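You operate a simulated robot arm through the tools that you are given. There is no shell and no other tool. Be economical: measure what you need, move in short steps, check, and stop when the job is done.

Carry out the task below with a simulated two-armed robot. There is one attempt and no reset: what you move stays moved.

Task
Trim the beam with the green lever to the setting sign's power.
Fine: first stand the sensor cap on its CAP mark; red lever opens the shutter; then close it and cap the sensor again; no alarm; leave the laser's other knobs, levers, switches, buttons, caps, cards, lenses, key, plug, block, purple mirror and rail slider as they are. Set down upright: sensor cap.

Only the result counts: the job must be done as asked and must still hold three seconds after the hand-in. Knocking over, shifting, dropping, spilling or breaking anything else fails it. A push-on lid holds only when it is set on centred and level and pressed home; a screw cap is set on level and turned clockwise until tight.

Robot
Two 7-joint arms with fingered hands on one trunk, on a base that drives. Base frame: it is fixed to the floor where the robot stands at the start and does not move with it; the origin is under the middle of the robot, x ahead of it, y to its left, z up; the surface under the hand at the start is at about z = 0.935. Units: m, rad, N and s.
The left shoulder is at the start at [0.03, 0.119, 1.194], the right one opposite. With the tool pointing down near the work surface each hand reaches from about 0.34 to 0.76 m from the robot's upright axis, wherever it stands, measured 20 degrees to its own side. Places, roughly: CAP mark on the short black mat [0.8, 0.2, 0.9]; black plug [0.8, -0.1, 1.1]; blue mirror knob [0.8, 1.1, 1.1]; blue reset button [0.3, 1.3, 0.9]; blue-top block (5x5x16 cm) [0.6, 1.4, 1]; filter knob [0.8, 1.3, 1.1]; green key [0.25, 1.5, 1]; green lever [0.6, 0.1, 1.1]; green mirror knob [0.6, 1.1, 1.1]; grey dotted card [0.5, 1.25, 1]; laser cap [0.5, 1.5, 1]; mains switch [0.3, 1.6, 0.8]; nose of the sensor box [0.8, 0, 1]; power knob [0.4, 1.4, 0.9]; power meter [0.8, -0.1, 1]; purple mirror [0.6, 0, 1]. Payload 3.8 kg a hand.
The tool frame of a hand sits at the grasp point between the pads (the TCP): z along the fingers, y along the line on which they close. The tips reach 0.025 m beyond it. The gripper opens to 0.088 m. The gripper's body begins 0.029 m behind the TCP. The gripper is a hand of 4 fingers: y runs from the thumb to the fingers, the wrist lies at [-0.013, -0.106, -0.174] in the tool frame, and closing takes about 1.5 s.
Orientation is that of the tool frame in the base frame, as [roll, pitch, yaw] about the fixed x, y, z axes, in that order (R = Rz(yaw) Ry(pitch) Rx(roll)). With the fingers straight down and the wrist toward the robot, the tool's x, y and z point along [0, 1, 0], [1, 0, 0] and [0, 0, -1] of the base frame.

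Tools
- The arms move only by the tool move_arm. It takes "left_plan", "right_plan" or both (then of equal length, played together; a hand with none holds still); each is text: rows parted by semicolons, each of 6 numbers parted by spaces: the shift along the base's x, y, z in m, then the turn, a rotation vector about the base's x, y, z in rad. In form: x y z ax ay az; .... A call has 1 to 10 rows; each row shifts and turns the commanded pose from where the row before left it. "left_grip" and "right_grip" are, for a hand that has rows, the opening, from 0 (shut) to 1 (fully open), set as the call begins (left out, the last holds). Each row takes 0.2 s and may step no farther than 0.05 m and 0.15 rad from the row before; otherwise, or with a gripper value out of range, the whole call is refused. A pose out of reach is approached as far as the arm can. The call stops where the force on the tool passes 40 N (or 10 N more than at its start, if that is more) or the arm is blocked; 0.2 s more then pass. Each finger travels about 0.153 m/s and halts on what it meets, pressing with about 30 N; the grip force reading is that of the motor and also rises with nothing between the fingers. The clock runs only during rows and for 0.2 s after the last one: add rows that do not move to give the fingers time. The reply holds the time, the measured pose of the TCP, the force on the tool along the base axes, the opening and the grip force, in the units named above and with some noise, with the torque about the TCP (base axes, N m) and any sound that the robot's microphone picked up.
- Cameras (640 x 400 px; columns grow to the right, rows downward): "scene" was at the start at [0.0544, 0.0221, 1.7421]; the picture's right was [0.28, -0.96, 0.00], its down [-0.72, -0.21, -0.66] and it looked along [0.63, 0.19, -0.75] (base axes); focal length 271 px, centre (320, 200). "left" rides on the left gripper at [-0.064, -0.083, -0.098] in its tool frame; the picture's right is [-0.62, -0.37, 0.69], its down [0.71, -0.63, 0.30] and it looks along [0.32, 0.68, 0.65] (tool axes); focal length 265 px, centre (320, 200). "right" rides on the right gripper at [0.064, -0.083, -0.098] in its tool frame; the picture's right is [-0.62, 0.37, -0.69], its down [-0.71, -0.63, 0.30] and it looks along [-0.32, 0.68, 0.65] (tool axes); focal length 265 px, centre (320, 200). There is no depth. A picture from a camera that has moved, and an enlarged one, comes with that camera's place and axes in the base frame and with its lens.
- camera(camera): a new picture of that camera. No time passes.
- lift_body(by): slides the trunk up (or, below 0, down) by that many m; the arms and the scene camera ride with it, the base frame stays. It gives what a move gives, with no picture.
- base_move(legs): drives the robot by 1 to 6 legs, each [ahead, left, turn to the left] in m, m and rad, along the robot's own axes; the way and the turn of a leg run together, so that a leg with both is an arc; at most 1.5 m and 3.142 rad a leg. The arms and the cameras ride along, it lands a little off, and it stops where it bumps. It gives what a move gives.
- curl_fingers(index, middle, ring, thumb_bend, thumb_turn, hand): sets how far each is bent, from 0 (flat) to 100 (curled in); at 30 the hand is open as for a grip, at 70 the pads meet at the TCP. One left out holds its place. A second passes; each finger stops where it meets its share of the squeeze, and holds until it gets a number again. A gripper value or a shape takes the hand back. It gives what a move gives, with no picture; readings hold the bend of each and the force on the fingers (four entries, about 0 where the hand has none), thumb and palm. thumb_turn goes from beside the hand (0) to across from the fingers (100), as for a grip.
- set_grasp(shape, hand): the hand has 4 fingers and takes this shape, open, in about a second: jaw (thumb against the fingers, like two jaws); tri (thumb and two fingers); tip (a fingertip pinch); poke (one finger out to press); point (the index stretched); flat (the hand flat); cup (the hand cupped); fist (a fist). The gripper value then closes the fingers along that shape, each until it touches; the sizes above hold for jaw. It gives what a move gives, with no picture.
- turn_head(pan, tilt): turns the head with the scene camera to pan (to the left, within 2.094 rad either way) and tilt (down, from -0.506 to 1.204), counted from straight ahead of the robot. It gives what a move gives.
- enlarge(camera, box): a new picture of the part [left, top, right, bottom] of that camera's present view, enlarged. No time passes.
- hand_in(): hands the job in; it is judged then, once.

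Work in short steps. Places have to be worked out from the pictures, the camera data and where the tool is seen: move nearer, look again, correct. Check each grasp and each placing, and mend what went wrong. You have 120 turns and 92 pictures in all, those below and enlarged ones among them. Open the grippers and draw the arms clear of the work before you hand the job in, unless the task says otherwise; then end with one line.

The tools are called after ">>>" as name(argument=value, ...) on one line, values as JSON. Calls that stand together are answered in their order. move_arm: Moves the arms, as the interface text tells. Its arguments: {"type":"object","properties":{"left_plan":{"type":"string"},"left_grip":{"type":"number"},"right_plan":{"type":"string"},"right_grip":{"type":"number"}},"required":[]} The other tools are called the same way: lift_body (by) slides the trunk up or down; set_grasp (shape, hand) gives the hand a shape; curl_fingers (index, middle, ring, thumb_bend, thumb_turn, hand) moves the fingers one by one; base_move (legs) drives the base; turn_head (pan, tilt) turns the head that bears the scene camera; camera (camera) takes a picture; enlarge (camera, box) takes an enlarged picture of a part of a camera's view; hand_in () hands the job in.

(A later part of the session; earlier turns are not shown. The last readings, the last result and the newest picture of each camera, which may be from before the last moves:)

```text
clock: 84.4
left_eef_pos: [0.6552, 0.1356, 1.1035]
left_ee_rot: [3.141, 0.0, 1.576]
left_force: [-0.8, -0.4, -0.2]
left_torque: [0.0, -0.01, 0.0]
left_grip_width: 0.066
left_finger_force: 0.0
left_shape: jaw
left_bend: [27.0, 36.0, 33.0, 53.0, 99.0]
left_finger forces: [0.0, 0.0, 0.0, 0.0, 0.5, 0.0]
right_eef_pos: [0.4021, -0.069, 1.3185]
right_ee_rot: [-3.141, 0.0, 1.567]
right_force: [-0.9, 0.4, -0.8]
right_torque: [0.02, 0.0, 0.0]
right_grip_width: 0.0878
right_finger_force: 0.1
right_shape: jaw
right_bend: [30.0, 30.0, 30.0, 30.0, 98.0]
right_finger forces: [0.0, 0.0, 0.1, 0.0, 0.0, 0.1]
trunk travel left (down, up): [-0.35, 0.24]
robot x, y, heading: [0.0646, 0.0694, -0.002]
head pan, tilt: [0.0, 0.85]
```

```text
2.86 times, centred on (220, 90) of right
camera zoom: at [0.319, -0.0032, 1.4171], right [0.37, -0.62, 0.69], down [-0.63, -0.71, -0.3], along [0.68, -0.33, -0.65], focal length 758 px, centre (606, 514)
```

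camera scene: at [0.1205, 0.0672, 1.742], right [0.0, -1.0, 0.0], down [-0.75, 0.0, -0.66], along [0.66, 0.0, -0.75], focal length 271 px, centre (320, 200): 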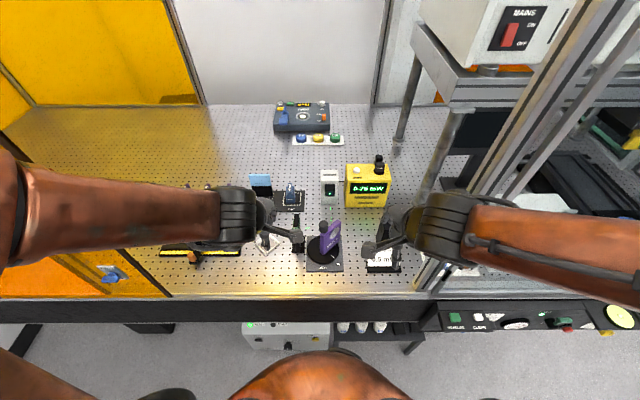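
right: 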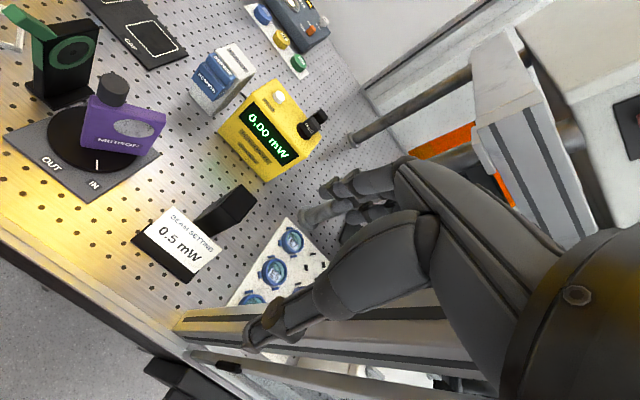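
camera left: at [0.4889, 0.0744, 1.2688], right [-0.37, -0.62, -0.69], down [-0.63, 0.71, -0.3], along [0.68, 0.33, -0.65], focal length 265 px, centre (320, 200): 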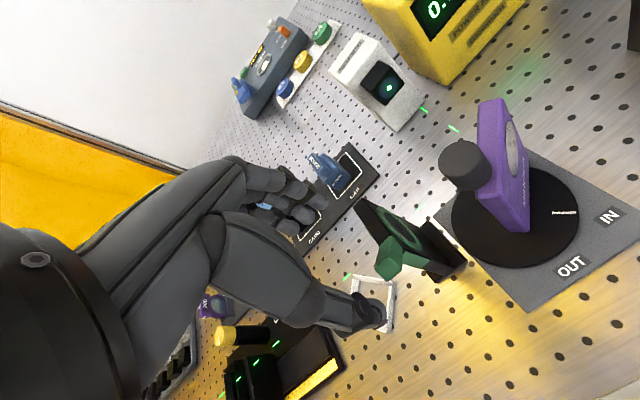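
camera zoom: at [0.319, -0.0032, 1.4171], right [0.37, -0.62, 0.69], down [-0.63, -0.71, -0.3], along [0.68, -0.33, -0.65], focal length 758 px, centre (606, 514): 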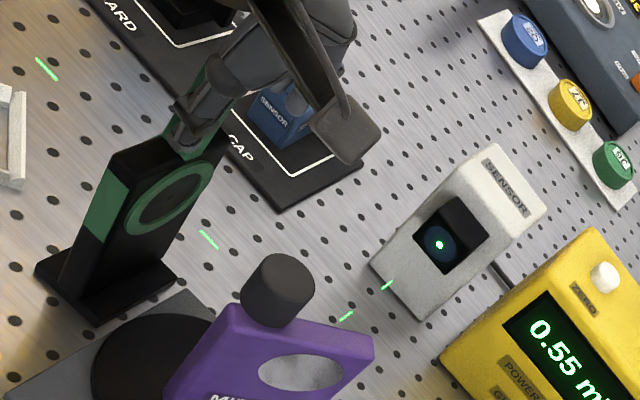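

0.55 now; the display seems to go in 0.05 steps. I advance 4 mm.

>>> move_arm(left_plan="0.002 0 0 0 0 0; 0.002 0 0 0 0 0; 0 0 0 0 0 0")

>>> enlarge(camera="right", box=[120, 20, 320, 160])

```text
clock: 85.2
left_eef_pos: [0.6597, 0.1354, 1.1033]
left_ee_rot: [-3.142, -0.001, 1.574]
left_force: [-0.4, -0.7, -1.0]
left_torque: [0.01, -0.03, 0.03]
left_grip_width: 0.0662
left_finger_force: 0.1
left_shape: jaw
left_bend: [27.0, 36.0, 33.0, 53.0, 99.0]
left_finger forces: [0.0, 0.0, 0.0, 0.0, 0.4, 0.0]
right_eef_pos: [0.4019, -0.0686, 1.3179]
right_ee_rot: [-3.141, -0.001, 1.568]
right_force: [-0.5, 0.6, 0.2]
right_torque: [-0.01, 0.02, 0.01]
right_grip_width: 0.0876
right_finger_force: 0.1
right_shape: jaw
right_bend: [30.0, 30.0, 30.0, 30.0, 98.0]
right_finger forces: [0.1, 0.0, 0.0, 0.1, 0.0, 0.1]
trunk travel left (down, up): [-0.35, 0.24]
robot x, y, heading: [0.0658, 0.0668, -0.0]
head pan, tilt: [0.0, 0.85]
```

```text
2.86 times, centred on (220, 90) of right
camera zoom: at [0.319, -0.0033, 1.4171], right [0.37, -0.62, 0.69], down [-0.63, -0.71, -0.3], along [0.68, -0.33, -0.65], focal length 758 px, centre (606, 514)
```

zoom: 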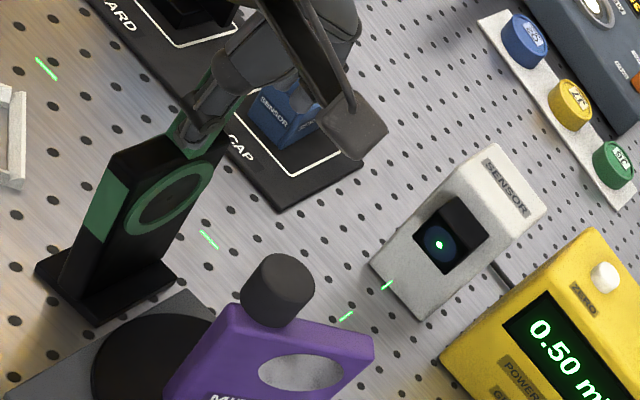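

The meter shows 0.50 mW. I withdraw: back 12 mm from the lever, straight up, and re-read.

>>> move_arm(left_plan="-0.006 0 0 0 0 0; -0.006 0 0 0 0 0; 0 0 0.02 0 0 0; 0 0 0.03 0 0 0; 0 0 0.045 0 0 0; 0 0 0.045 0 0 0; -0.04 0 0.02 0 0 0; -0.045 0 0 0 0 0; -0.045 0 0 0 0 0; -0.045 0.0 0 0 0 0")

>>> enlarge(camera="right", box=[100, 0, 320, 160])

```text
clock: 87.4
left_eef_pos: [0.4681, 0.1356, 1.2659]
left_ee_rot: [3.139, 0.003, 1.575]
left_force: [-0.7, -0.7, -0.5]
left_torque: [0.0, -0.03, 0.02]
left_grip_width: 0.0661
left_finger_force: 0.0
left_shape: jaw
left_bend: [27.0, 36.0, 33.0, 54.0, 99.0]
left_finger forces: [0.0, 0.0, 0.0, 0.0, 0.0, 0.1]
right_eef_pos: [0.3993, -0.0686, 1.3193]
right_ee_rot: [3.141, -0.001, 1.567]
right_force: [-0.8, 0.0, -0.4]
right_torque: [0.02, -0.02, -0.03]
right_grip_width: 0.0875
right_finger_force: 0.1
right_shape: jaw
right_bend: [30.0, 30.0, 30.0, 30.0, 98.0]
right_finger forces: [0.1, 0.0, 0.0, 0.1, 0.0, 0.0]
trunk travel left (down, up): [-0.35, 0.24]
robot x, y, heading: [0.0639, 0.0668, -0.006]
head pan, tilt: [0.0, 0.85]
```

```text
2.50 times, centred on (210, 80) of right
camera zoom: at [0.3168, -0.0032, 1.4175], right [0.37, -0.62, 0.69], down [-0.63, -0.71, -0.3], along [0.68, -0.33, -0.65], focal length 664 px, centre (595, 500)
```

zoom: 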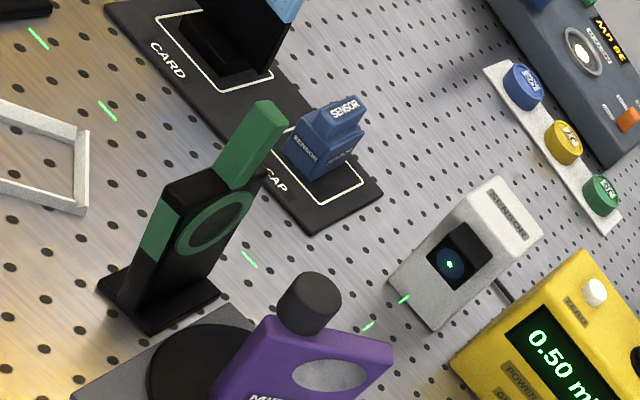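

Holds at 0.50 and the lever stands upright. Now I retract the hand slightly and drive back to the laser panel to close the shutter.

>>> move_arm(left_plan="-0.035 0.015 0.01 0 0 0; 0 0.02 0.01 0 0 0")

>>> base_move(legs=[[-0.14, 0, 0.006], [0, 1.0, 0]])

```text
clock: 88.0
left_eef_pos: [0.4382, 0.1707, 1.2837]
left_ee_rot: [-3.139, 0.002, 1.575]
left_force: [0.5, 0.6, -0.1]
left_torque: [-0.03, 0.02, -0.01]
left_grip_width: 0.0662
left_finger_force: 0.2
left_shape: jaw
left_bend: [27.0, 36.0, 33.0, 54.0, 99.0]
left_finger forces: [0.0, 0.0, 0.1, 0.0, 0.1, 0.0]
right_eef_pos: [0.4025, -0.0672, 1.3187]
right_ee_rot: [-3.139, -0.001, 1.567]
right_force: [0.1, 0.3, 0.5]
right_torque: [0.03, 0.0, -0.02]
right_grip_width: 0.0876
right_finger_force: 0.0
right_shape: jaw
right_bend: [30.0, 30.0, 30.0, 30.0, 98.0]
right_finger forces: [0.0, 0.0, 0.0, 0.0, 0.0, 0.0]
trunk travel left (down, up): [-0.35, 0.24]
robot x, y, heading: [0.062, 0.0649, -0.006]
head pan, tilt: [0.0, 0.85]
```

```text
clock: 94.1
left_eef_pos: [0.2917, 1.1846, 1.2836]
left_ee_rot: [3.141, 0.0, 1.586]
left_force: [0.3, 1.2, 0.5]
left_torque: [0.0, -0.02, -0.02]
left_grip_width: 0.066
left_finger_force: 0.1
left_shape: jaw
left_bend: [27.0, 36.0, 33.0, 54.0, 99.0]
left_finger forces: [0.0, 0.1, 0.1, 0.1, 0.0, 0.0]
right_eef_pos: [0.2595, 0.9452, 1.319]
right_ee_rot: [3.141, 0.0, 1.579]
right_force: [-0.2, 1.0, 0.3]
right_torque: [0.0, -0.03, -0.01]
right_grip_width: 0.0876
right_finger_force: 0.1
right_shape: jaw
right_bend: [30.0, 30.0, 30.0, 30.0, 98.0]
right_finger forces: [0.1, 0.1, 0.1, 0.0, 0.0, 0.1]
trunk travel left (down, up): [-0.35, 0.24]
robot x, y, heading: [-0.0806, 1.076, 0.007]
head pan, tilt: [0.0, 0.85]
```

I move above the opened lever (ball ≈ (0.31, 1.354, 0.945)) and check before descending.

>>> move_arm(left_plan="0.004 0.04 -0.02 0 0 -0.015; 0.004 0.04 -0.025 0 0 0; 0.004 0.04 -0.025 0 0 0; 0.002 0.04 -0.025 0 0 0; 0 0.008 -0.04 0 0 0; 0 0 -0.045 0 0 0; 0 0 -0.045 0 0 0; 0 0 -0.025 0 0 0; 0 0 0 0 0 0", left_grip=0.65)

>>> camera(camera="left")

```text
clock: 96.1
left_eef_pos: [0.3047, 1.3537, 1.036]
left_ee_rot: [3.141, 0.001, 1.572]
left_force: [-0.1, 0.0, -0.3]
left_torque: [0.0, -0.02, 0.03]
left_grip_width: 0.0573
left_finger_force: 0.0
left_shape: jaw
left_bend: [28.0, 39.0, 35.0, 61.0, 100.0]
left_finger forces: [0.1, 0.1, 0.0, 0.0, 0.0, 0.1]
right_eef_pos: [0.258, 0.945, 1.3179]
right_ee_rot: [3.141, 0.0, 1.578]
right_force: [-0.4, -0.1, 0.1]
right_torque: [-0.01, -0.01, 0.0]
right_grip_width: 0.0876
right_finger_force: 0.1
right_shape: jaw
right_bend: [30.0, 30.0, 30.0, 30.0, 98.0]
right_finger forces: [0.1, 0.1, 0.0, 0.1, 0.1, 0.0]
trunk travel left (down, up): [-0.35, 0.24]
robot x, y, heading: [-0.081, 1.0773, 0.01]
head pan, tilt: [0.0, 0.85]
```

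```text
9 pictures are left
camera left: at [0.2206, 1.2884, 1.1356], right [-0.37, -0.62, -0.69], down [-0.63, 0.71, -0.3], along [0.68, 0.33, -0.65], focal length 265 px, centre (320, 200)
```

left: 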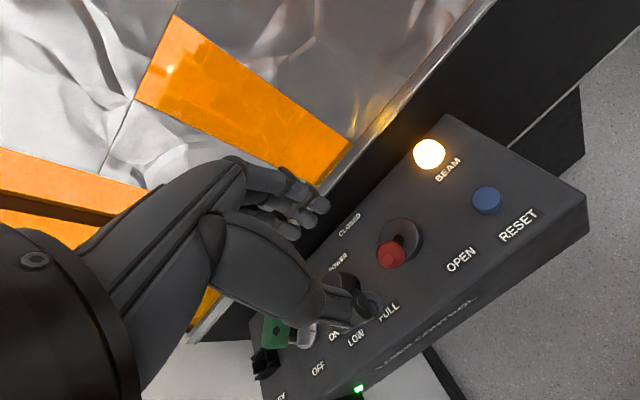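

Ball at ≈(0.317, 1.355), between thumb and fingers. I descend 8 cm, then narrow and push +x toward CLOSED.

>>> move_arm(left_plan="0.004 0 -0.03 0 0 0; 0 0 -0.03 0 0 0; 0 0 -0.02 0 0 0; 0 0 0 0 0 0")

>>> move_arm(left_plan="0 0 0 0 0 0; 0 0 0 0 0 0; 0.01 0 0.002 0 0 0; 0.01 0 0.003 0 0 0; 0.01 0 0.001 0 0 0; 0.01 0 0 0 0 0; 0.01 0 -0.001 0 0 0; 0.01 0 -0.003 0 0 0; 0.008 0 -0.002 0 0 0; 0 0 0 0 0 0", left_grip=0.34)

>>> camera(camera="left")

```text
clock: 97.1
left_eef_pos: [0.3091, 1.3526, 0.9535]
left_ee_rot: [3.141, 0.003, 1.574]
left_force: [-0.5, 0.5, 0.5]
left_torque: [0.02, 0.01, 0.04]
left_grip_width: 0.0578
left_finger_force: 0.0
left_shape: jaw
left_bend: [28.0, 39.0, 35.0, 61.0, 100.0]
left_finger forces: [0.0, 0.0, 0.0, 0.0, 0.0, 0.1]
right_eef_pos: [0.259, 0.9448, 1.3194]
right_ee_rot: [-3.141, 0.0, 1.579]
right_force: [0.7, -0.4, 0.7]
right_torque: [0.02, -0.01, -0.03]
right_grip_width: 0.088
right_finger_force: 0.0
right_shape: jaw
right_bend: [30.0, 30.0, 30.0, 30.0, 98.0]
right_finger forces: [0.0, 0.0, 0.0, 0.1, 0.1, 0.1]
trunk travel left (down, up): [-0.35, 0.24]
robot x, y, heading: [-0.0817, 1.077, 0.011]
head pan, tilt: [0.0, 0.85]
```

```text
clock: 99.3
left_eef_pos: [0.3782, 1.3525, 0.9555]
left_ee_rot: [-3.141, 0.0, 1.573]
left_force: [-0.7, 0.4, 0.4]
left_torque: [0.0, -0.02, -0.02]
left_grip_width: 0.0304
left_finger_force: 0.0
left_shape: jaw
left_bend: [74.0, 51.0, 49.0, 73.0, 100.0]
left_finger forces: [0.1, 0.0, 0.1, 0.0, 0.0, 0.0]
right_eef_pos: [0.2593, 0.9451, 1.3187]
right_ee_rot: [3.141, 0.001, 1.579]
right_force: [-0.8, 0.3, -0.5]
right_torque: [-0.02, 0.01, -0.02]
right_grip_width: 0.0879
right_finger_force: 0.2
right_shape: jaw
right_bend: [30.0, 30.0, 30.0, 30.0, 98.0]
right_finger forces: [0.0, 0.0, 0.1, 0.0, 0.1, 0.0]
trunk travel left (down, up): [-0.35, 0.24]
robot x, y, heading: [-0.0805, 1.0804, 0.007]
head pan, tilt: [0.0, 0.85]
```

```text
8 pictures are left
camera left: at [0.2933, 1.2876, 1.0546], right [-0.37, -0.62, -0.69], down [-0.63, 0.71, -0.3], along [0.68, 0.32, -0.65], focal length 265 px, centre (320, 200)
```

left: 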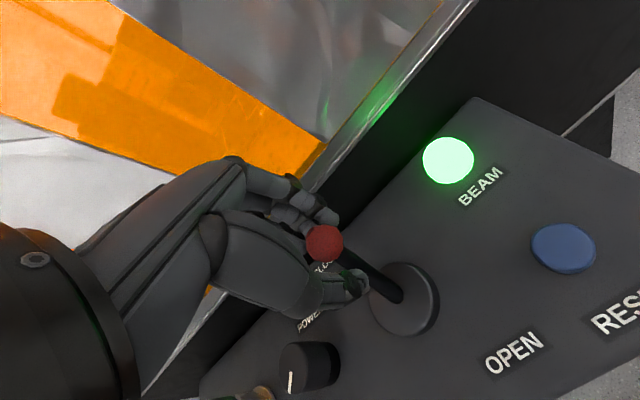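

Lamp is green and the ball is back at its original closed position (0.381). I open moderately, rise straight up and retract.

>>> move_arm(left_plan="0 0 0 0 0 0; -0.004 0 0 0 0 0; 0 0 0 0 0 0; 0 0 0.02 0 0 0; 0 0 0.04 0 0 0; 0 0 0.045 0 0 0; -0.02 0 0.045 0 0 0; -0.03 -0.03 0.02 0 0 0; -0.03 -0.035 0 0 0 0; 0 -0.04 0.01 0 0 0", left_grip=0.6)

>>> move_arm(left_plan="0 -0.04 0.02 0 0 0; 0 -0.03 0.03 0 0 0; 0 0 0.04 0 0 0; 0 0 0.02 0 0 0")

>>> enlarge(camera="left", box=[280, 180, 540, 400])

```text
clock: 101.5
left_eef_pos: [0.2961, 1.2473, 1.1326]
left_ee_rot: [-3.14, 0.0, 1.572]
left_force: [0.8, 1.3, 0.3]
left_torque: [0.01, -0.02, 0.01]
left_grip_width: 0.0525
left_finger_force: 0.0
left_shape: jaw
left_bend: [29.0, 41.0, 37.0, 65.0, 100.0]
left_finger forces: [0.1, 0.1, 0.0, 0.0, 0.0, 0.0]
left hand out of reach, approached as far as the arm can: row 10
right_eef_pos: [0.2594, 0.9436, 1.3188]
right_ee_rot: [-3.141, -0.002, 1.581]
right_force: [0.9, 0.5, -1.5]
right_torque: [-0.01, -0.01, -0.01]
right_grip_width: 0.0879
right_finger_force: 0.0
right_shape: jaw
right_bend: [30.0, 30.0, 30.0, 30.0, 98.0]
right_finger forces: [0.0, 0.1, 0.0, 0.0, 0.0, 0.0]
trunk travel left (down, up): [-0.35, 0.24]
robot x, y, heading: [-0.0795, 1.078, 0.009]
head pan, tilt: [0.0, 0.85]
```

```text
clock: 102.5
left_eef_pos: [0.2961, 1.1769, 1.243]
left_ee_rot: [-3.14, 0.002, 1.572]
left_force: [-0.4, -0.8, -0.3]
left_torque: [0.0, -0.01, 0.03]
left_grip_width: 0.0524
left_finger_force: 0.1
left_shape: jaw
left_bend: [29.0, 41.0, 37.0, 65.0, 100.0]
left_finger forces: [0.0, 0.1, 0.0, 0.1, 0.1, 0.1]
right_eef_pos: [0.258, 0.946, 1.3195]
right_ee_rot: [-3.141, 0.0, 1.579]
right_force: [-0.1, 0.3, 0.1]
right_torque: [0.0, 0.01, 0.02]
right_grip_width: 0.0879
right_finger_force: 0.0
right_shape: jaw
right_bend: [30.0, 30.0, 30.0, 30.0, 98.0]
right_finger forces: [0.0, 0.0, 0.0, 0.0, 0.1, 0.1]
trunk travel left (down, up): [-0.35, 0.24]
robot x, y, heading: [-0.0837, 1.0745, 0.012]
head pan, tilt: [0.0, 0.85]
```

```text
1.82 times, centred on (410, 290) of left
camera zoom: at [0.2116, 1.1127, 1.3437], right [-0.37, -0.62, -0.69], down [-0.63, 0.71, -0.3], along [0.68, 0.32, -0.66], focal length 483 px, centre (156, 36)
```

zoom: 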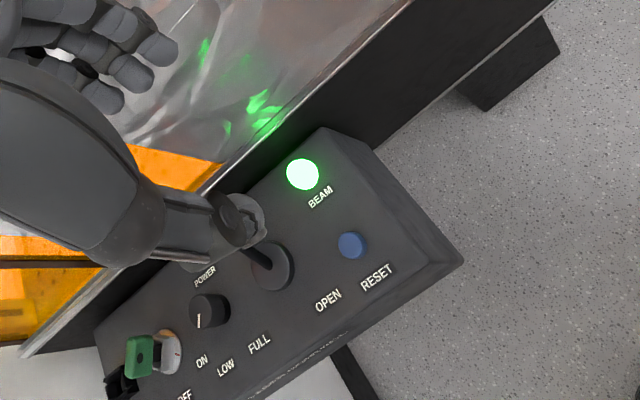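

Shutter confirmed closed. I drive back to the sensor station.

>>> move_arm(left_plan="0 0 0.03 0 0 0; 0 0 0.01 0 0 0", left_grip=0.8)

>>> base_move(legs=[[0, -1.0, -0.01], [0.28, 0, 0]])

```text
clock: 103.1
left_eef_pos: [0.2969, 1.1783, 1.2851]
left_ee_rot: [3.14, -0.002, 1.572]
left_force: [-0.4, 0.6, 1.2]
left_torque: [0.0, 0.01, 0.01]
left_grip_width: 0.0702
left_finger_force: 0.1
left_shape: jaw
left_bend: [27.0, 34.0, 32.0, 49.0, 99.0]
left_finger forces: [0.0, 0.0, 0.0, 0.0, 0.0, 0.0]
right_eef_pos: [0.2593, 0.9448, 1.3183]
right_ee_rot: [-3.139, 0.001, 1.579]
right_force: [-0.5, 0.7, -0.4]
right_torque: [0.0, 0.05, -0.02]
right_grip_width: 0.0876
right_finger_force: 0.0
right_shape: jaw
right_bend: [30.0, 30.0, 30.0, 30.0, 98.0]
right_finger forces: [0.0, 0.0, 0.1, 0.0, 0.0, 0.0]
trunk travel left (down, up): [-0.35, 0.24]
robot x, y, heading: [-0.0815, 1.0771, 0.012]
head pan, tilt: [0.0, 0.85]
```

```text
clock: 109.9
left_eef_pos: [0.5859, 0.1638, 1.2844]
left_ee_rot: [3.141, 0.001, 1.56]
left_force: [-0.2, 0.1, -0.1]
left_torque: [0.04, 0.0, -0.03]
left_grip_width: 0.0702
left_finger_force: 0.0
left_shape: jaw
left_bend: [27.0, 34.0, 32.0, 49.0, 99.0]
left_finger forces: [0.0, 0.1, 0.0, 0.0, 0.1, 0.0]
right_eef_pos: [0.5449, -0.0685, 1.3183]
right_ee_rot: [3.14, -0.001, 1.565]
right_force: [-0.2, -0.3, 0.2]
right_torque: [0.0, -0.02, 0.01]
right_grip_width: 0.0876
right_finger_force: 0.0
right_shape: jaw
right_bend: [30.0, 30.0, 30.0, 30.0, 98.0]
right_finger forces: [0.0, 0.0, 0.1, 0.1, 0.0, 0.0]
trunk travel left (down, up): [-0.35, 0.24]
robot x, y, heading: [0.2031, 0.0704, -0.005]
head pan, tilt: [0.0, 0.85]
```

I move above the cap on its mark at the recorded pose and check alignment before lowering.

>>> move_arm(left_plan="0.045 0.002 -0.01 0 0 0.012; 0.045 0.002 -0.01 0 0 0; 0.045 0.002 -0.01 0 0 0; 0.045 0.002 -0.01 0 0 0; 0.045 0 -0.01 0 0 0; 0.018 0 -0.03 0 0 0; 0 0 -0.045 0 0 0; 0 0 -0.045 0 0 0; 0 0 0 0 0 0", left_grip=0.82)

>>> camera(camera="left")

```text
clock: 111.9
left_eef_pos: [0.8271, 0.172, 1.1135]
left_ee_rot: [-3.141, 0.001, 1.571]
left_force: [0.0, 0.2, -0.8]
left_torque: [-0.01, 0.0, -0.01]
left_grip_width: 0.0717
left_finger_force: 0.0
left_shape: jaw
left_bend: [27.0, 34.0, 31.0, 47.0, 99.0]
left_finger forces: [0.1, 0.0, 0.0, 0.0, 0.0, 0.0]
right_eef_pos: [0.5428, -0.069, 1.3197]
right_ee_rot: [3.141, 0.001, 1.567]
right_force: [-0.5, -0.5, 0.5]
right_torque: [0.0, 0.03, 0.03]
right_grip_width: 0.0875
right_finger_force: 0.1
right_shape: jaw
right_bend: [30.0, 30.0, 30.0, 30.0, 98.0]
right_finger forces: [0.1, 0.1, 0.0, 0.0, 0.0, 0.0]
trunk travel left (down, up): [-0.35, 0.24]
robot x, y, heading: [0.205, 0.0656, -0.01]
head pan, tilt: [0.0, 0.85]
```

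```text
6 pictures are left
camera left: at [0.744, 0.1072, 1.2139], right [-0.37, -0.62, -0.69], down [-0.63, 0.71, -0.31], along [0.68, 0.32, -0.65], focal length 265 px, centre (320, 200)
```

left: 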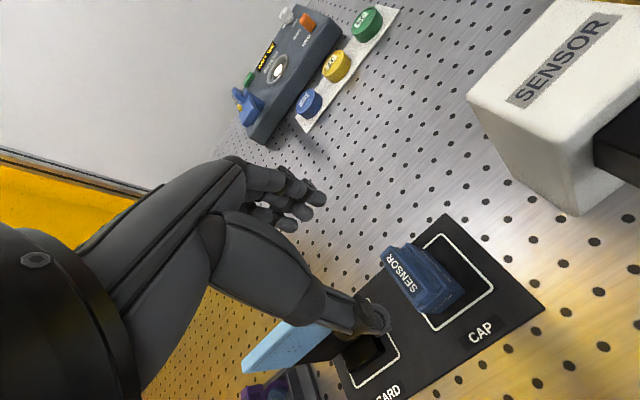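

Cap lies just as left, aligned with the hand. I lower to the release height and grip with thumb, index and middle.

>>> move_arm(left_plan="0.002 0 -0.04 0 0 0; 0 0 -0.04 0 0 0; 0 0 -0.03 0 0 0; 0 0 -0.012 0 0 0; 0 0 -0.006 0 0 0; 0 0 0 0 0 0")

>>> curl_fingers(hand="left", index=60, middle=65, thumb_bend=80)

```text
clock: 113.3
left_eef_pos: [0.8314, 0.1708, 0.9869]
left_ee_rot: [-3.14, 0.0, 1.571]
left_force: [0.7, 0.2, -0.5]
left_torque: [0.01, 0.0, 0.0]
left_grip_width: 0.0719
left_finger_force: 0.0
left_shape: jaw
left_bend: [27.0, 34.0, 31.0, 47.0, 99.0]
left_finger forces: [0.0, 0.0, 0.0, 0.0, 0.0, 0.0]
right_eef_pos: [0.5453, -0.0686, 1.3182]
right_ee_rot: [3.141, 0.0, 1.566]
right_force: [0.1, 0.4, 0.7]
right_torque: [0.01, -0.05, 0.01]
right_grip_width: 0.0878
right_finger_force: 0.0
right_shape: jaw
right_bend: [30.0, 30.0, 30.0, 30.0, 98.0]
right_finger forces: [0.0, 0.0, 0.0, 0.1, 0.0, 0.0]
trunk travel left (down, up): [-0.35, 0.24]
robot x, y, heading: [0.2077, 0.0665, -0.007]
head pan, tilt: [0.0, 0.85]
```

```text
clock: 114.3
left_eef_pos: [0.8301, 0.1707, 0.988]
left_ee_rot: [-3.14, -0.001, 1.572]
left_force: [0.7, -1.0, 2.1]
left_torque: [0.05, -0.1, -0.04]
left_grip_width: 0.03
left_finger_force: 17.3
left_shape: fingers
left_bend: [52.0, 46.0, 31.0, 64.0, 96.0]
left_finger forces: [6.1, 12.6, 0.1, 0.0, 16.3, 0.0]
right_eef_pos: [0.5444, -0.0692, 1.3185]
right_ee_rot: [3.14, 0.001, 1.567]
right_force: [-0.4, -0.2, 0.0]
right_torque: [-0.01, 0.02, 0.02]
right_grip_width: 0.0876
right_finger_force: 0.1
right_shape: jaw
right_bend: [30.0, 30.0, 30.0, 30.0, 98.0]
right_finger forces: [0.0, 0.0, 0.1, 0.0, 0.1, 0.0]
trunk travel left (down, up): [-0.35, 0.24]
robot x, y, heading: [0.2052, 0.0687, -0.003]
head pan, tilt: [0.0, 0.85]
```

Grip made but bends differ somewhat from before; I check the cap in the hand.

>>> enlarge(camera="left", box=[220, 120, 480, 380])

```text
1.54 times, centred on (350, 250) of left
camera zoom: at [0.7461, 0.106, 1.087], right [-0.37, -0.62, -0.69], down [-0.63, 0.71, -0.3], along [0.68, 0.32, -0.65], focal length 408 px, centre (274, 123)
```

zoom: 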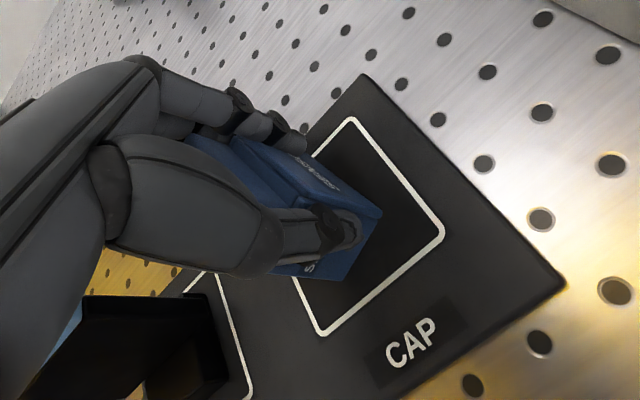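

The cap yawed ~15° in the grip because the index only caught its front edge. I reopen, shift 6 mm toward the cap's rear (+y) and 4 mm lower, and regrip so that the two fingers square it.

>>> curl_fingers(hand="left", index=28, middle=33, ring=30, thumb_bend=45)

>>> move_arm(left_plan="0 0.003 -0.002 0 0 0; 0 0.003 -0.002 0 0 0; 0 0 0 0 0 0")

>>> curl_fingers(hand="left", index=45, middle=49)

>>> curl_fingers(hand="left", thumb_bend=80)

>>> enlarge(camera="left", box=[220, 120, 480, 380])

```text
clock: 115.3
left_eef_pos: [0.8305, 0.1707, 0.9866]
left_ee_rot: [3.141, 0.001, 1.571]
left_force: [0.3, -0.4, -0.2]
left_torque: [-0.02, -0.01, -0.01]
left_grip_width: 0.0711
left_finger_force: 0.0
left_shape: fingers
left_bend: [28.0, 33.0, 30.0, 45.0, 99.0]
left_finger forces: [0.1, 0.1, 0.0, 0.1, 0.1, 0.0]
right_eef_pos: [0.5443, -0.0685, 1.3183]
right_ee_rot: [3.14, 0.0, 1.568]
right_force: [-1.2, 0.4, -0.2]
right_torque: [0.0, 0.05, 0.0]
right_grip_width: 0.0875
right_finger_force: 0.1
right_shape: jaw
right_bend: [30.0, 30.0, 30.0, 30.0, 98.0]
right_finger forces: [0.0, 0.0, 0.1, 0.1, 0.0, 0.1]
trunk travel left (down, up): [-0.35, 0.24]
robot x, y, heading: [0.2022, 0.0669, -0.002]
head pan, tilt: [0.0, 0.85]
```

```text
clock: 116.1
left_eef_pos: [0.8298, 0.1769, 0.9841]
left_ee_rot: [-3.141, 0.001, 1.571]
left_force: [-0.5, -0.1, 0.5]
left_torque: [-0.01, -0.01, 0.01]
left_grip_width: 0.0708
left_finger_force: 0.1
left_shape: fingers
left_bend: [28.0, 33.0, 30.0, 45.0, 99.0]
left_finger forces: [0.1, 0.0, 0.0, 0.1, 0.1, 0.1]
right_eef_pos: [0.5447, -0.0697, 1.3192]
right_ee_rot: [3.142, 0.001, 1.568]
right_force: [-0.2, 0.1, -0.2]
right_torque: [-0.05, 0.01, 0.02]
right_grip_width: 0.0878
right_finger_force: 0.3
right_shape: jaw
right_bend: [30.0, 30.0, 30.0, 30.0, 98.0]
right_finger forces: [0.0, 0.1, 0.1, 0.0, 0.0, 0.2]
trunk travel left (down, up): [-0.35, 0.24]
robot x, y, heading: [0.2078, 0.0657, -0.0]
head pan, tilt: [0.0, 0.85]
```

```text
clock: 117.1
left_eef_pos: [0.8301, 0.1779, 0.9834]
left_ee_rot: [3.141, 0.001, 1.571]
left_force: [0.6, 0.0, 0.3]
left_torque: [0.0, -0.03, 0.0]
left_grip_width: 0.0538
left_finger_force: 2.3
left_shape: fingers
left_bend: [44.0, 48.0, 30.0, 45.0, 99.0]
left_finger forces: [0.8, 1.0, 0.0, 0.0, 1.7, 0.0]
right_eef_pos: [0.5452, -0.0696, 1.3174]
right_ee_rot: [3.141, -0.001, 1.568]
right_force: [-0.4, 0.4, 0.3]
right_torque: [-0.02, 0.02, -0.02]
right_grip_width: 0.0878
right_finger_force: 0.0
right_shape: jaw
right_bend: [30.0, 30.0, 30.0, 30.0, 98.0]
right_finger forces: [0.0, 0.0, 0.1, 0.1, 0.0, 0.0]
trunk travel left (down, up): [-0.35, 0.24]
robot x, y, heading: [0.2064, 0.0632, -0.008]
head pan, tilt: [0.0, 0.85]
```

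```text
clock: 118.1
left_eef_pos: [0.8301, 0.1777, 0.9833]
left_ee_rot: [-3.139, 0.002, 1.569]
left_force: [-0.4, 0.2, 1.3]
left_torque: [0.03, -0.01, 0.02]
left_grip_width: 0.0374
left_finger_force: 14.4
left_shape: fingers
left_bend: [41.0, 41.0, 30.0, 66.0, 96.0]
left_finger forces: [3.2, 11.2, 0.1, 0.0, 13.5, 0.0]
right_eef_pos: [0.5442, -0.069, 1.3177]
right_ee_rot: [-3.141, 0.001, 1.568]
right_force: [0.7, 0.2, 0.6]
right_torque: [0.02, 0.0, -0.04]
right_grip_width: 0.0877
right_finger_force: 0.2
right_shape: jaw
right_bend: [30.0, 30.0, 30.0, 30.0, 98.0]
right_finger forces: [0.0, 0.0, 0.0, 0.1, 0.0, 0.1]
trunk travel left (down, up): [-0.35, 0.24]
robot x, y, heading: [0.2045, 0.063, 0.002]
head pan, tilt: [0.0, 0.85]
```

```text
1.54 times, centred on (350, 250) of left
camera zoom: at [0.7454, 0.1122, 1.0829], right [-0.37, -0.62, -0.69], down [-0.63, 0.71, -0.3], along [0.68, 0.32, -0.65], focal length 408 px, centre (274, 123)
```

zoom: 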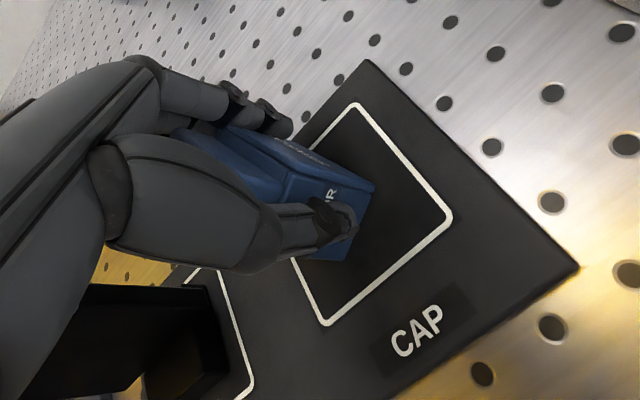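

The cap is held but yawed ~24° in the hand, centre ≈(0.825, 0.174). I open, turn the hand +0.42 rad to match the cap's sides, centre on it, and regrip.

>>> curl_fingers(hand="left", index=28, middle=33, ring=30, thumb_bend=45)

>>> move_arm(left_plan="-0.002 0 0 0 0 0.14; -0.002 0 0 0 0 0.14; -0.002 0 0 0 0 0.14; 0 0 0 0 0 0")

>>> curl_fingers(hand="left", index=60, middle=65, thumb_bend=80)

```text
clock: 119.1
left_eef_pos: [0.8304, 0.1777, 0.982]
left_ee_rot: [3.141, -0.002, 1.571]
left_force: [0.1, -0.2, -1.0]
left_torque: [-0.01, -0.01, -0.01]
left_grip_width: 0.0712
left_finger_force: 0.1
left_shape: fingers
left_bend: [28.0, 33.0, 30.0, 45.0, 99.0]
left_finger forces: [0.0, 0.0, 0.0, 0.1, 0.1, 0.1]
right_eef_pos: [0.5437, -0.0702, 1.3183]
right_ee_rot: [3.141, 0.0, 1.568]
right_force: [-0.1, 0.3, -0.1]
right_torque: [-0.01, 0.02, -0.02]
right_grip_width: 0.0877
right_finger_force: 0.0
right_shape: jaw
right_bend: [30.0, 30.0, 30.0, 30.0, 98.0]
right_finger forces: [0.0, 0.0, 0.1, 0.0, 0.0, 0.1]
trunk travel left (down, up): [-0.35, 0.24]
robot x, y, heading: [0.2082, 0.07, -0.005]
head pan, tilt: [0.0, 0.85]
```

```text
clock: 120.1
left_eef_pos: [0.8242, 0.1773, 0.9824]
left_ee_rot: [-3.14, 0.0, 1.99]
left_force: [0.1, -0.6, -0.4]
left_torque: [0.01, 0.02, -0.03]
left_grip_width: 0.071
left_finger_force: 0.2
left_shape: fingers
left_bend: [28.0, 33.0, 30.0, 45.0, 99.0]
left_finger forces: [0.1, 0.0, 0.1, 0.0, 0.0, 0.0]
right_eef_pos: [0.545, -0.0696, 1.3184]
right_ee_rot: [3.141, 0.0, 1.568]
right_force: [0.3, -0.7, -0.6]
right_torque: [0.02, 0.0, -0.01]
right_grip_width: 0.0878
right_finger_force: 0.1
right_shape: jaw
right_bend: [30.0, 30.0, 30.0, 30.0, 98.0]
right_finger forces: [0.0, 0.1, 0.0, 0.0, 0.1, 0.1]
trunk travel left (down, up): [-0.35, 0.24]
robot x, y, heading: [0.206, 0.0645, -0.007]
head pan, tilt: [0.0, 0.85]
```

```text
clock: 121.1
left_eef_pos: [0.8246, 0.1761, 0.9833]
left_ee_rot: [-3.14, 0.0, 1.993]
left_force: [0.7, -0.7, 3.1]
left_torque: [0.04, -0.1, -0.02]
left_grip_width: 0.023
left_finger_force: 15.8
left_shape: fingers
left_bend: [56.0, 44.0, 30.0, 65.0, 96.0]
left_finger forces: [2.9, 13.3, 0.0, 0.1, 15.2, 0.1]
right_eef_pos: [0.5438, -0.0696, 1.3192]
right_ee_rot: [3.142, 0.001, 1.565]
right_force: [0.3, 0.0, 0.0]
right_torque: [0.0, 0.03, 0.01]
right_grip_width: 0.0876
right_finger_force: 0.1
right_shape: jaw
right_bend: [30.0, 30.0, 30.0, 30.0, 98.0]
right_finger forces: [0.0, 0.0, 0.0, 0.0, 0.1, 0.0]
trunk travel left (down, up): [-0.35, 0.24]
robot x, y, heading: [0.2049, 0.0651, -0.006]
head pan, tilt: [0.0, 0.85]
```

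The index slips off the front corner again, so the cap should be gripped ~1 cm further to its rear. First I use this grip to lift it slightly, turn it back about −0.56 rad, shift it 2 cm from the card, and set it down.

>>> move_arm(left_plan="0 0 0.015 0 0 0; 0 -0.005 0.005 0 0 -0.14; 0 -0.005 0 0 0 -0.14; 0 -0.005 0 0 0 -0.14; 0 -0.005 0 0 0 -0.14; 0 0 0 0 0 0; 0 0 -0.01 0 0 0; 0 0 -0.007 0 0 0; 0 0 -0.003 0 0 0; 0 0 0 0 0 0")

>>> curl_fingers(hand="left", index=28, middle=33, ring=30, thumb_bend=45)

>>> move_arm(left_plan="0 0 0.03 0 0 0; 0 0 0.04 0 0 0; 0 0 0.04 0 0 0; 0 0 0 0 0 0")

>>> camera(camera="left")

```text
clock: 123.3
left_eef_pos: [0.8247, 0.1556, 0.9837]
left_ee_rot: [-3.141, 0.0, 1.431]
left_force: [-0.4, -1.5, 4.8]
left_torque: [0.16, -0.13, -0.04]
left_grip_width: 0.0216
left_finger_force: 17.1
left_shape: fingers
left_bend: [56.0, 44.0, 30.0, 66.0, 95.0]
left_finger forces: [2.8, 16.3, 0.0, 0.0, 14.7, 0.0]
right_eef_pos: [0.5437, -0.0699, 1.3182]
right_ee_rot: [-3.14, 0.0, 1.566]
right_force: [0.8, -0.3, 0.0]
right_torque: [0.0, -0.01, -0.01]
right_grip_width: 0.0877
right_finger_force: 0.1
right_shape: jaw
right_bend: [30.0, 30.0, 30.0, 30.0, 98.0]
right_finger forces: [0.0, 0.0, 0.0, 0.0, 0.0, 0.1]
trunk travel left (down, up): [-0.35, 0.24]
robot x, y, heading: [0.2025, 0.0669, 0.001]
head pan, tilt: [0.0, 0.85]
```

```text
clock: 124.3
left_eef_pos: [0.8233, 0.1563, 0.9842]
left_ee_rot: [-3.141, 0.001, 1.432]
left_force: [0.0, -0.5, 0.8]
left_torque: [-0.04, -0.01, 0.0]
left_grip_width: 0.071
left_finger_force: 0.1
left_shape: fingers
left_bend: [28.0, 33.0, 30.0, 45.0, 99.0]
left_finger forces: [0.0, 0.0, 0.0, 0.0, 0.0, 0.1]
right_eef_pos: [0.5435, -0.0694, 1.3186]
right_ee_rot: [3.141, 0.002, 1.567]
right_force: [0.3, -0.3, 0.5]
right_torque: [-0.03, 0.0, -0.02]
right_grip_width: 0.0879
right_finger_force: 0.1
right_shape: jaw
right_bend: [30.0, 30.0, 30.0, 30.0, 98.0]
right_finger forces: [0.1, 0.1, 0.0, 0.1, 0.0, 0.0]
trunk travel left (down, up): [-0.35, 0.24]
robot x, y, heading: [0.2071, 0.0687, -0.005]
head pan, tilt: [0.0, 0.85]
```

```text
clock: 125.3
left_eef_pos: [0.825, 0.1579, 1.0937]
left_ee_rot: [-3.137, 0.001, 1.431]
left_force: [0.1, -0.2, -0.1]
left_torque: [0.0, -0.02, 0.0]
left_grip_width: 0.071
left_finger_force: 0.2
left_shape: fingers
left_bend: [28.0, 33.0, 30.0, 45.0, 99.0]
left_finger forces: [0.0, 0.0, 0.0, 0.1, 0.0, 0.0]
right_eef_pos: [0.545, -0.0685, 1.3185]
right_ee_rot: [-3.14, -0.001, 1.568]
right_force: [-0.5, 1.0, 0.2]
right_torque: [0.0, 0.0, -0.03]
right_grip_width: 0.0877
right_finger_force: 0.0
right_shape: jaw
right_bend: [30.0, 30.0, 30.0, 30.0, 98.0]
right_finger forces: [0.1, 0.0, 0.1, 0.1, 0.0, 0.0]
trunk travel left (down, up): [-0.35, 0.24]
robot x, y, heading: [0.2023, 0.0679, 0.001]
head pan, tilt: [0.0, 0.85]
```

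```text
3 pictures are left
camera left: at [0.7327, 0.1045, 1.1938], right [-0.45, -0.56, -0.69], down [-0.53, 0.79, -0.3], along [0.72, 0.23, -0.65], focal length 265 px, centre (320, 200)
```

left: 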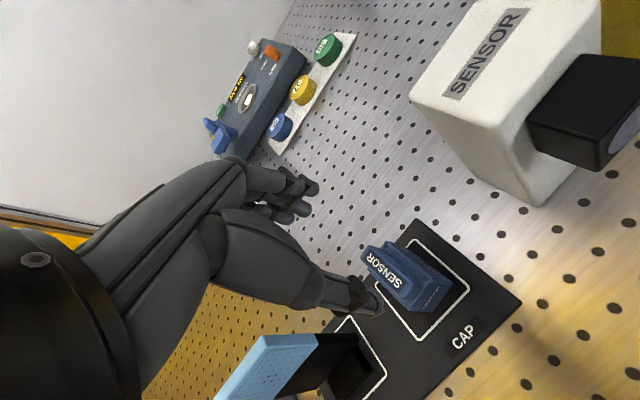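

Cap is now nearly square on the mark: centre ≈(0.834, 0.164), yaw ≈ −0.05. I align the hand with it, 7 mm to its rear, descend and grip.

>>> move_arm(left_plan="0.005 0.007 0 0 0 0.09; 0.004 0.006 0 0 0 0; 0 0 -0.04 0 0 0; 0 0 -0.04 0 0 0; 0 0 -0.02 0 0 0; 0 0 -0.01 0 0 0; 0 0 0 0 0 0")

>>> curl_fingers(hand="left", index=60, middle=65, thumb_bend=80)

```text
clock: 126.9
left_eef_pos: [0.833, 0.1698, 0.982]
left_ee_rot: [-3.141, 0.002, 1.522]
left_force: [0.1, 0.0, 0.4]
left_torque: [0.0, 0.02, -0.02]
left_grip_width: 0.0712
left_finger_force: 0.1
left_shape: fingers
left_bend: [28.0, 33.0, 30.0, 45.0, 99.0]
left_finger forces: [0.1, 0.0, 0.0, 0.0, 0.1, 0.1]
right_eef_pos: [0.5439, -0.0697, 1.3188]
right_ee_rot: [3.141, 0.0, 1.569]
right_force: [1.2, -0.7, -0.5]
right_torque: [0.0, 0.0, -0.01]
right_grip_width: 0.0877
right_finger_force: 0.0
right_shape: jaw
right_bend: [30.0, 30.0, 30.0, 30.0, 98.0]
right_finger forces: [0.1, 0.0, 0.0, 0.0, 0.0, 0.1]
trunk travel left (down, up): [-0.35, 0.24]
robot x, y, heading: [0.2063, 0.0651, -0.006]
head pan, tilt: [0.0, 0.85]
```

```text
clock: 127.9
left_eef_pos: [0.833, 0.1698, 0.9829]
left_ee_rot: [3.139, 0.0, 1.523]
left_force: [1.7, -0.4, 3.7]
left_torque: [0.07, -0.21, 0.0]
left_grip_width: 0.0474
left_finger_force: 22.1
left_shape: fingers
left_bend: [45.0, 53.0, 30.0, 54.0, 97.0]
left_finger forces: [13.7, 9.2, 0.0, 0.1, 21.3, 0.0]
right_eef_pos: [0.5444, -0.0689, 1.3193]
right_ee_rot: [-3.141, 0.001, 1.569]
right_force: [0.4, -0.8, 0.7]
right_torque: [-0.03, -0.01, -0.01]
right_grip_width: 0.0874
right_finger_force: 0.0
right_shape: jaw
right_bend: [30.0, 30.0, 30.0, 30.0, 98.0]
right_finger forces: [0.1, 0.0, 0.0, 0.0, 0.0, 0.0]
trunk travel left (down, up): [-0.35, 0.24]
robot x, y, heading: [0.2022, 0.0679, -0.004]
head pan, tilt: [0.0, 0.85]
```

Now a firm, square grip matching the original one. I lift, turn the hand back to yaw ≈ −0.03, and carry the cap over to in front of the nose.

>>> move_arm(left_plan="0 0 0.02 0 0 0; 0 0 0.04 0 0 0; 0 0 0.045 0 0 0; 0 0 0.045 0 0 0; 0 0 0.03 0 0 -0.14; 0 0 0 0 0 -0.143; 0 0 0 0 0 -0.143; 0 0 0 0 0 -0.143; 0 0 0 0 0 -0.143; 0 0 0 0 0 -0.143")

>>> move_arm(left_plan="0 0 0 0 0 -0.14; 0 0 0 0 0 -0.14; 0 0 0 0 0 -0.14; 0 0 0 0 0 -0.14; 0 0 0 0 0 -0.138; -0.03 -0.035 0 0 0 0; -0.03 -0.035 0 0 0 0; -0.03 -0.035 0 0 0 0; -0.003 -0.038 0 0 0 0; 0 0 0 0 0 0")

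```text
clock: 130.1
left_eef_pos: [0.8346, 0.1714, 1.1617]
left_ee_rot: [3.141, 0.0, 0.664]
left_force: [-0.5, -0.7, 0.1]
left_torque: [-0.02, -0.01, -0.03]
left_grip_width: 0.0472
left_finger_force: 21.3
left_shape: fingers
left_bend: [46.0, 54.0, 30.0, 54.0, 97.0]
left_finger forces: [12.4, 8.3, 0.0, 0.0, 21.0, 0.1]
right_eef_pos: [0.544, -0.0688, 1.3187]
right_ee_rot: [-3.14, 0.0, 1.569]
right_force: [-0.2, -0.7, 0.8]
right_torque: [-0.01, 0.0, -0.01]
right_grip_width: 0.0877
right_finger_force: 0.0
right_shape: jaw
right_bend: [30.0, 30.0, 30.0, 30.0, 98.0]
right_finger forces: [0.0, 0.1, 0.0, 0.0, 0.0, 0.0]
trunk travel left (down, up): [-0.35, 0.24]
robot x, y, heading: [0.2051, 0.0652, -0.006]
head pan, tilt: [0.0, 0.85]
```

```text
clock: 132.3
left_eef_pos: [0.7413, 0.0285, 1.1616]
left_ee_rot: [-3.14, 0.002, -0.032]
left_force: [0.3, -0.5, -0.6]
left_torque: [0.0, -0.01, 0.0]
left_grip_width: 0.047
left_finger_force: 20.6
left_shape: fingers
left_bend: [46.0, 54.0, 30.0, 54.0, 97.0]
left_finger forces: [12.2, 8.2, 0.0, 0.0, 20.5, 0.0]
right_eef_pos: [0.5438, -0.0681, 1.3184]
right_ee_rot: [-3.141, 0.001, 1.568]
right_force: [0.3, -0.7, -0.4]
right_torque: [0.01, -0.01, 0.0]
right_grip_width: 0.0876
right_finger_force: 0.2
right_shape: jaw
right_bend: [30.0, 30.0, 30.0, 30.0, 98.0]
right_finger forces: [0.1, 0.0, 0.0, 0.0, 0.0, 0.0]
trunk travel left (down, up): [-0.35, 0.24]
robot x, y, heading: [0.2056, 0.0643, -0.002]
head pan, tilt: [0.0, 0.85]
```

I lower to the nose height (TCP z ≈1.0575) with y −2 mm and check the alignment before inserting.

>>> move_arm(left_plan="0 -0.002 -0.04 0 0 0; 0 0 -0.04 0 0 0; 0 0 -0.024 0 0 0; 0 0 0 0 0 0")

>>> enlarge(camera="left", box=[240, 150, 440, 330])

```text
clock: 133.3
left_eef_pos: [0.7407, 0.023, 1.0584]
left_ee_rot: [3.141, -0.001, -0.032]
left_force: [-0.1, -0.3, -0.9]
left_torque: [-0.04, 0.0, 0.01]
left_grip_width: 0.0467
left_finger_force: 20.7
left_shape: fingers
left_bend: [46.0, 54.0, 30.0, 54.0, 97.0]
left_finger forces: [12.3, 8.2, 0.0, 0.0, 20.5, 0.0]
right_eef_pos: [0.5447, -0.0687, 1.3196]
right_ee_rot: [-3.141, 0.0, 1.567]
right_force: [-1.1, 0.5, 0.1]
right_torque: [-0.01, 0.01, 0.01]
right_grip_width: 0.0878
right_finger_force: 0.1
right_shape: jaw
right_bend: [30.0, 30.0, 30.0, 30.0, 98.0]
right_finger forces: [0.1, 0.0, 0.0, 0.0, 0.0, 0.1]
trunk travel left (down, up): [-0.35, 0.24]
robot x, y, heading: [0.2046, 0.066, -0.004]
head pan, tilt: [0.0, 0.85]
```

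```text
2.22 times, centred on (340, 240) of left
camera zoom: at [0.678, 0.1092, 1.1584], right [-0.61, 0.39, -0.69], down [0.73, 0.61, -0.3], along [0.3, -0.69, -0.65], focal length 590 px, centre (276, 111)
```

zoom: 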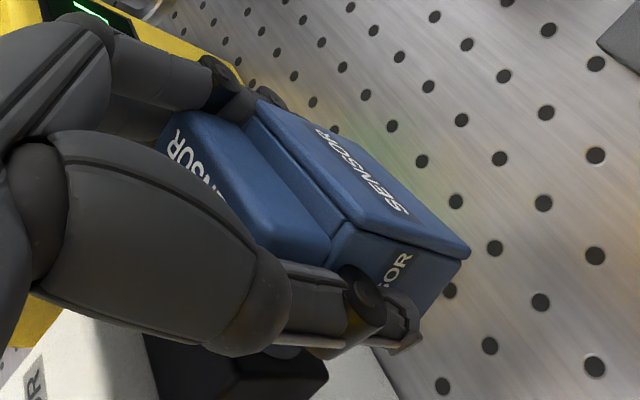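

The cap looks ~3° CCW and ~3 mm low in y relative to the nose. I correct (+3 mm y, −0.05 rad) and advance +x gently, watching forces.

>>> move_arm(left_plan="0 0.003 0 0 0 -0.05; 0.006 0 0 0 0 0; 0.006 0 0 0 0 0; 0.005 0 0 0 0 0; 0.004 0 0 0 0 0; 0.004 0 0 0 0 0; 0 0 0 0 0 0")

```text
clock: 134.9
left_eef_pos: [0.7647, 0.0275, 1.0594]
left_ee_rot: [-3.142, 0.001, -0.083]
left_force: [-1.2, 1.1, 0.3]
left_torque: [0.02, -0.02, -0.01]
left_grip_width: 0.0469
left_finger_force: 21.5
left_shape: fingers
left_bend: [46.0, 54.0, 31.0, 54.0, 97.0]
left_finger forces: [12.2, 8.2, 1.7, 0.1, 20.4, 0.1]
right_eef_pos: [0.5438, -0.0694, 1.3174]
right_ee_rot: [3.141, -0.001, 1.569]
right_force: [-0.2, 0.2, -0.7]
right_torque: [-0.04, -0.02, -0.01]
right_grip_width: 0.0876
right_finger_force: 0.1
right_shape: jaw
right_bend: [30.0, 30.0, 30.0, 30.0, 98.0]
right_finger forces: [0.0, 0.0, 0.1, 0.0, 0.1, 0.0]
trunk travel left (down, up): [-0.35, 0.24]
robot x, y, heading: [0.2026, 0.0663, -0.003]
head pan, tilt: [0.0, 0.85]
```

The ring finger brushes the meter's corner (1.7 N). I back off 5 mm, curl the ring finger in a little, and continue.

>>> move_arm(left_plan="-0.005 0 0 0 0 0; 0 0 0 0 0 0")

>>> curl_fingers(hand="left", ring=37)

>>> move_arm(left_plan="0.005 0 0 0 0 0; 0.004 0 0 0 0 0; 0.003 0 0 0 0 0; 0 0 0 0 0 0")

```text
clock: 135.5
left_eef_pos: [0.7606, 0.0278, 1.059]
left_ee_rot: [-3.141, 0.003, -0.082]
left_force: [-0.2, 0.2, -0.4]
left_torque: [0.0, 0.0, 0.01]
left_grip_width: 0.0471
left_finger_force: 20.2
left_shape: fingers
left_bend: [46.0, 54.0, 30.0, 54.0, 97.0]
left_finger forces: [12.0, 8.2, 0.1, 0.1, 20.5, 0.0]
right_eef_pos: [0.5446, -0.069, 1.319]
right_ee_rot: [3.141, 0.0, 1.566]
right_force: [0.2, 0.1, 0.0]
right_torque: [0.0, 0.0, -0.01]
right_grip_width: 0.0875
right_finger_force: 0.0
right_shape: jaw
right_bend: [30.0, 30.0, 30.0, 30.0, 98.0]
right_finger forces: [0.0, 0.0, 0.0, 0.0, 0.0, 0.1]
trunk travel left (down, up): [-0.35, 0.24]
robot x, y, heading: [0.2026, 0.0617, -0.004]
head pan, tilt: [0.0, 0.85]
```

```text
clock: 136.5
left_eef_pos: [0.7615, 0.0275, 1.059]
left_ee_rot: [-3.141, 0.003, -0.083]
left_force: [0.0, 0.5, -1.1]
left_torque: [-0.01, -0.01, 0.03]
left_grip_width: 0.0473
left_finger_force: 19.8
left_shape: fingers
left_bend: [46.0, 54.0, 37.0, 54.0, 97.0]
left_finger forces: [12.2, 8.2, 0.0, 0.1, 20.6, 0.0]
right_eef_pos: [0.5455, -0.069, 1.3183]
right_ee_rot: [3.141, 0.0, 1.566]
right_force: [-0.5, 0.2, -0.5]
right_torque: [0.0, 0.02, 0.02]
right_grip_width: 0.0877
right_finger_force: 0.1
right_shape: jaw
right_bend: [30.0, 30.0, 30.0, 30.0, 98.0]
right_finger forces: [0.0, 0.0, 0.1, 0.1, 0.1, 0.0]
trunk travel left (down, up): [-0.35, 0.24]
robot x, y, heading: [0.2043, 0.0628, -0.004]
head pan, tilt: [0.0, 0.85]
```

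```text
clock: 137.5
left_eef_pos: [0.7727, 0.0278, 1.0591]
left_ee_rot: [-3.141, 0.002, -0.082]
left_force: [0.0, -0.1, -0.8]
left_torque: [0.03, -0.01, 0.03]
left_grip_width: 0.0472
left_finger_force: 20.0
left_shape: fingers
left_bend: [46.0, 54.0, 37.0, 54.0, 97.0]
left_finger forces: [12.2, 8.2, 0.0, 0.0, 20.4, 0.0]
right_eef_pos: [0.5447, -0.0694, 1.3186]
right_ee_rot: [-3.142, 0.0, 1.567]
right_force: [0.7, -0.3, -0.1]
right_torque: [0.0, -0.04, 0.03]
right_grip_width: 0.0876
right_finger_force: 0.0
right_shape: jaw
right_bend: [30.0, 30.0, 30.0, 30.0, 98.0]
right_finger forces: [0.0, 0.0, 0.1, 0.0, 0.0, 0.1]
trunk travel left (down, up): [-0.35, 0.24]
robot x, y, heading: [0.2072, 0.0659, -0.007]
head pan, tilt: [0.0, 0.85]
```

No resistance and the rear of the cap should already be over the nose. I continue in small steps to home.

>>> move_arm(left_plan="0.004 0 0 0 0 0; 0.004 0 0 0 0 0; 0.003 0 0 0 0 0; 0.003 0 0 0 0 0; 0 0 0 0 0 0")

```text
clock: 138.7
left_eef_pos: [0.786, 0.0266, 1.0587]
left_ee_rot: [-3.141, 0.002, -0.081]
left_force: [-3.8, 1.1, -0.1]
left_torque: [-0.01, 0.01, -0.09]
left_grip_width: 0.0466
left_finger_force: 20.3
left_shape: fingers
left_bend: [46.0, 54.0, 37.0, 54.0, 97.0]
left_finger forces: [12.2, 8.0, 0.1, 0.0, 20.9, 0.0]
right_eef_pos: [0.5431, -0.0691, 1.3187]
right_ee_rot: [-3.14, 0.001, 1.568]
right_force: [0.8, 0.6, 0.2]
right_torque: [0.01, 0.02, -0.03]
right_grip_width: 0.0877
right_finger_force: 0.0
right_shape: jaw
right_bend: [30.0, 30.0, 30.0, 30.0, 98.0]
right_finger forces: [0.0, 0.1, 0.0, 0.1, 0.1, 0.0]
trunk travel left (down, up): [-0.35, 0.24]
robot x, y, heading: [0.2042, 0.0681, -0.003]
head pan, tilt: [0.0, 0.85]
```

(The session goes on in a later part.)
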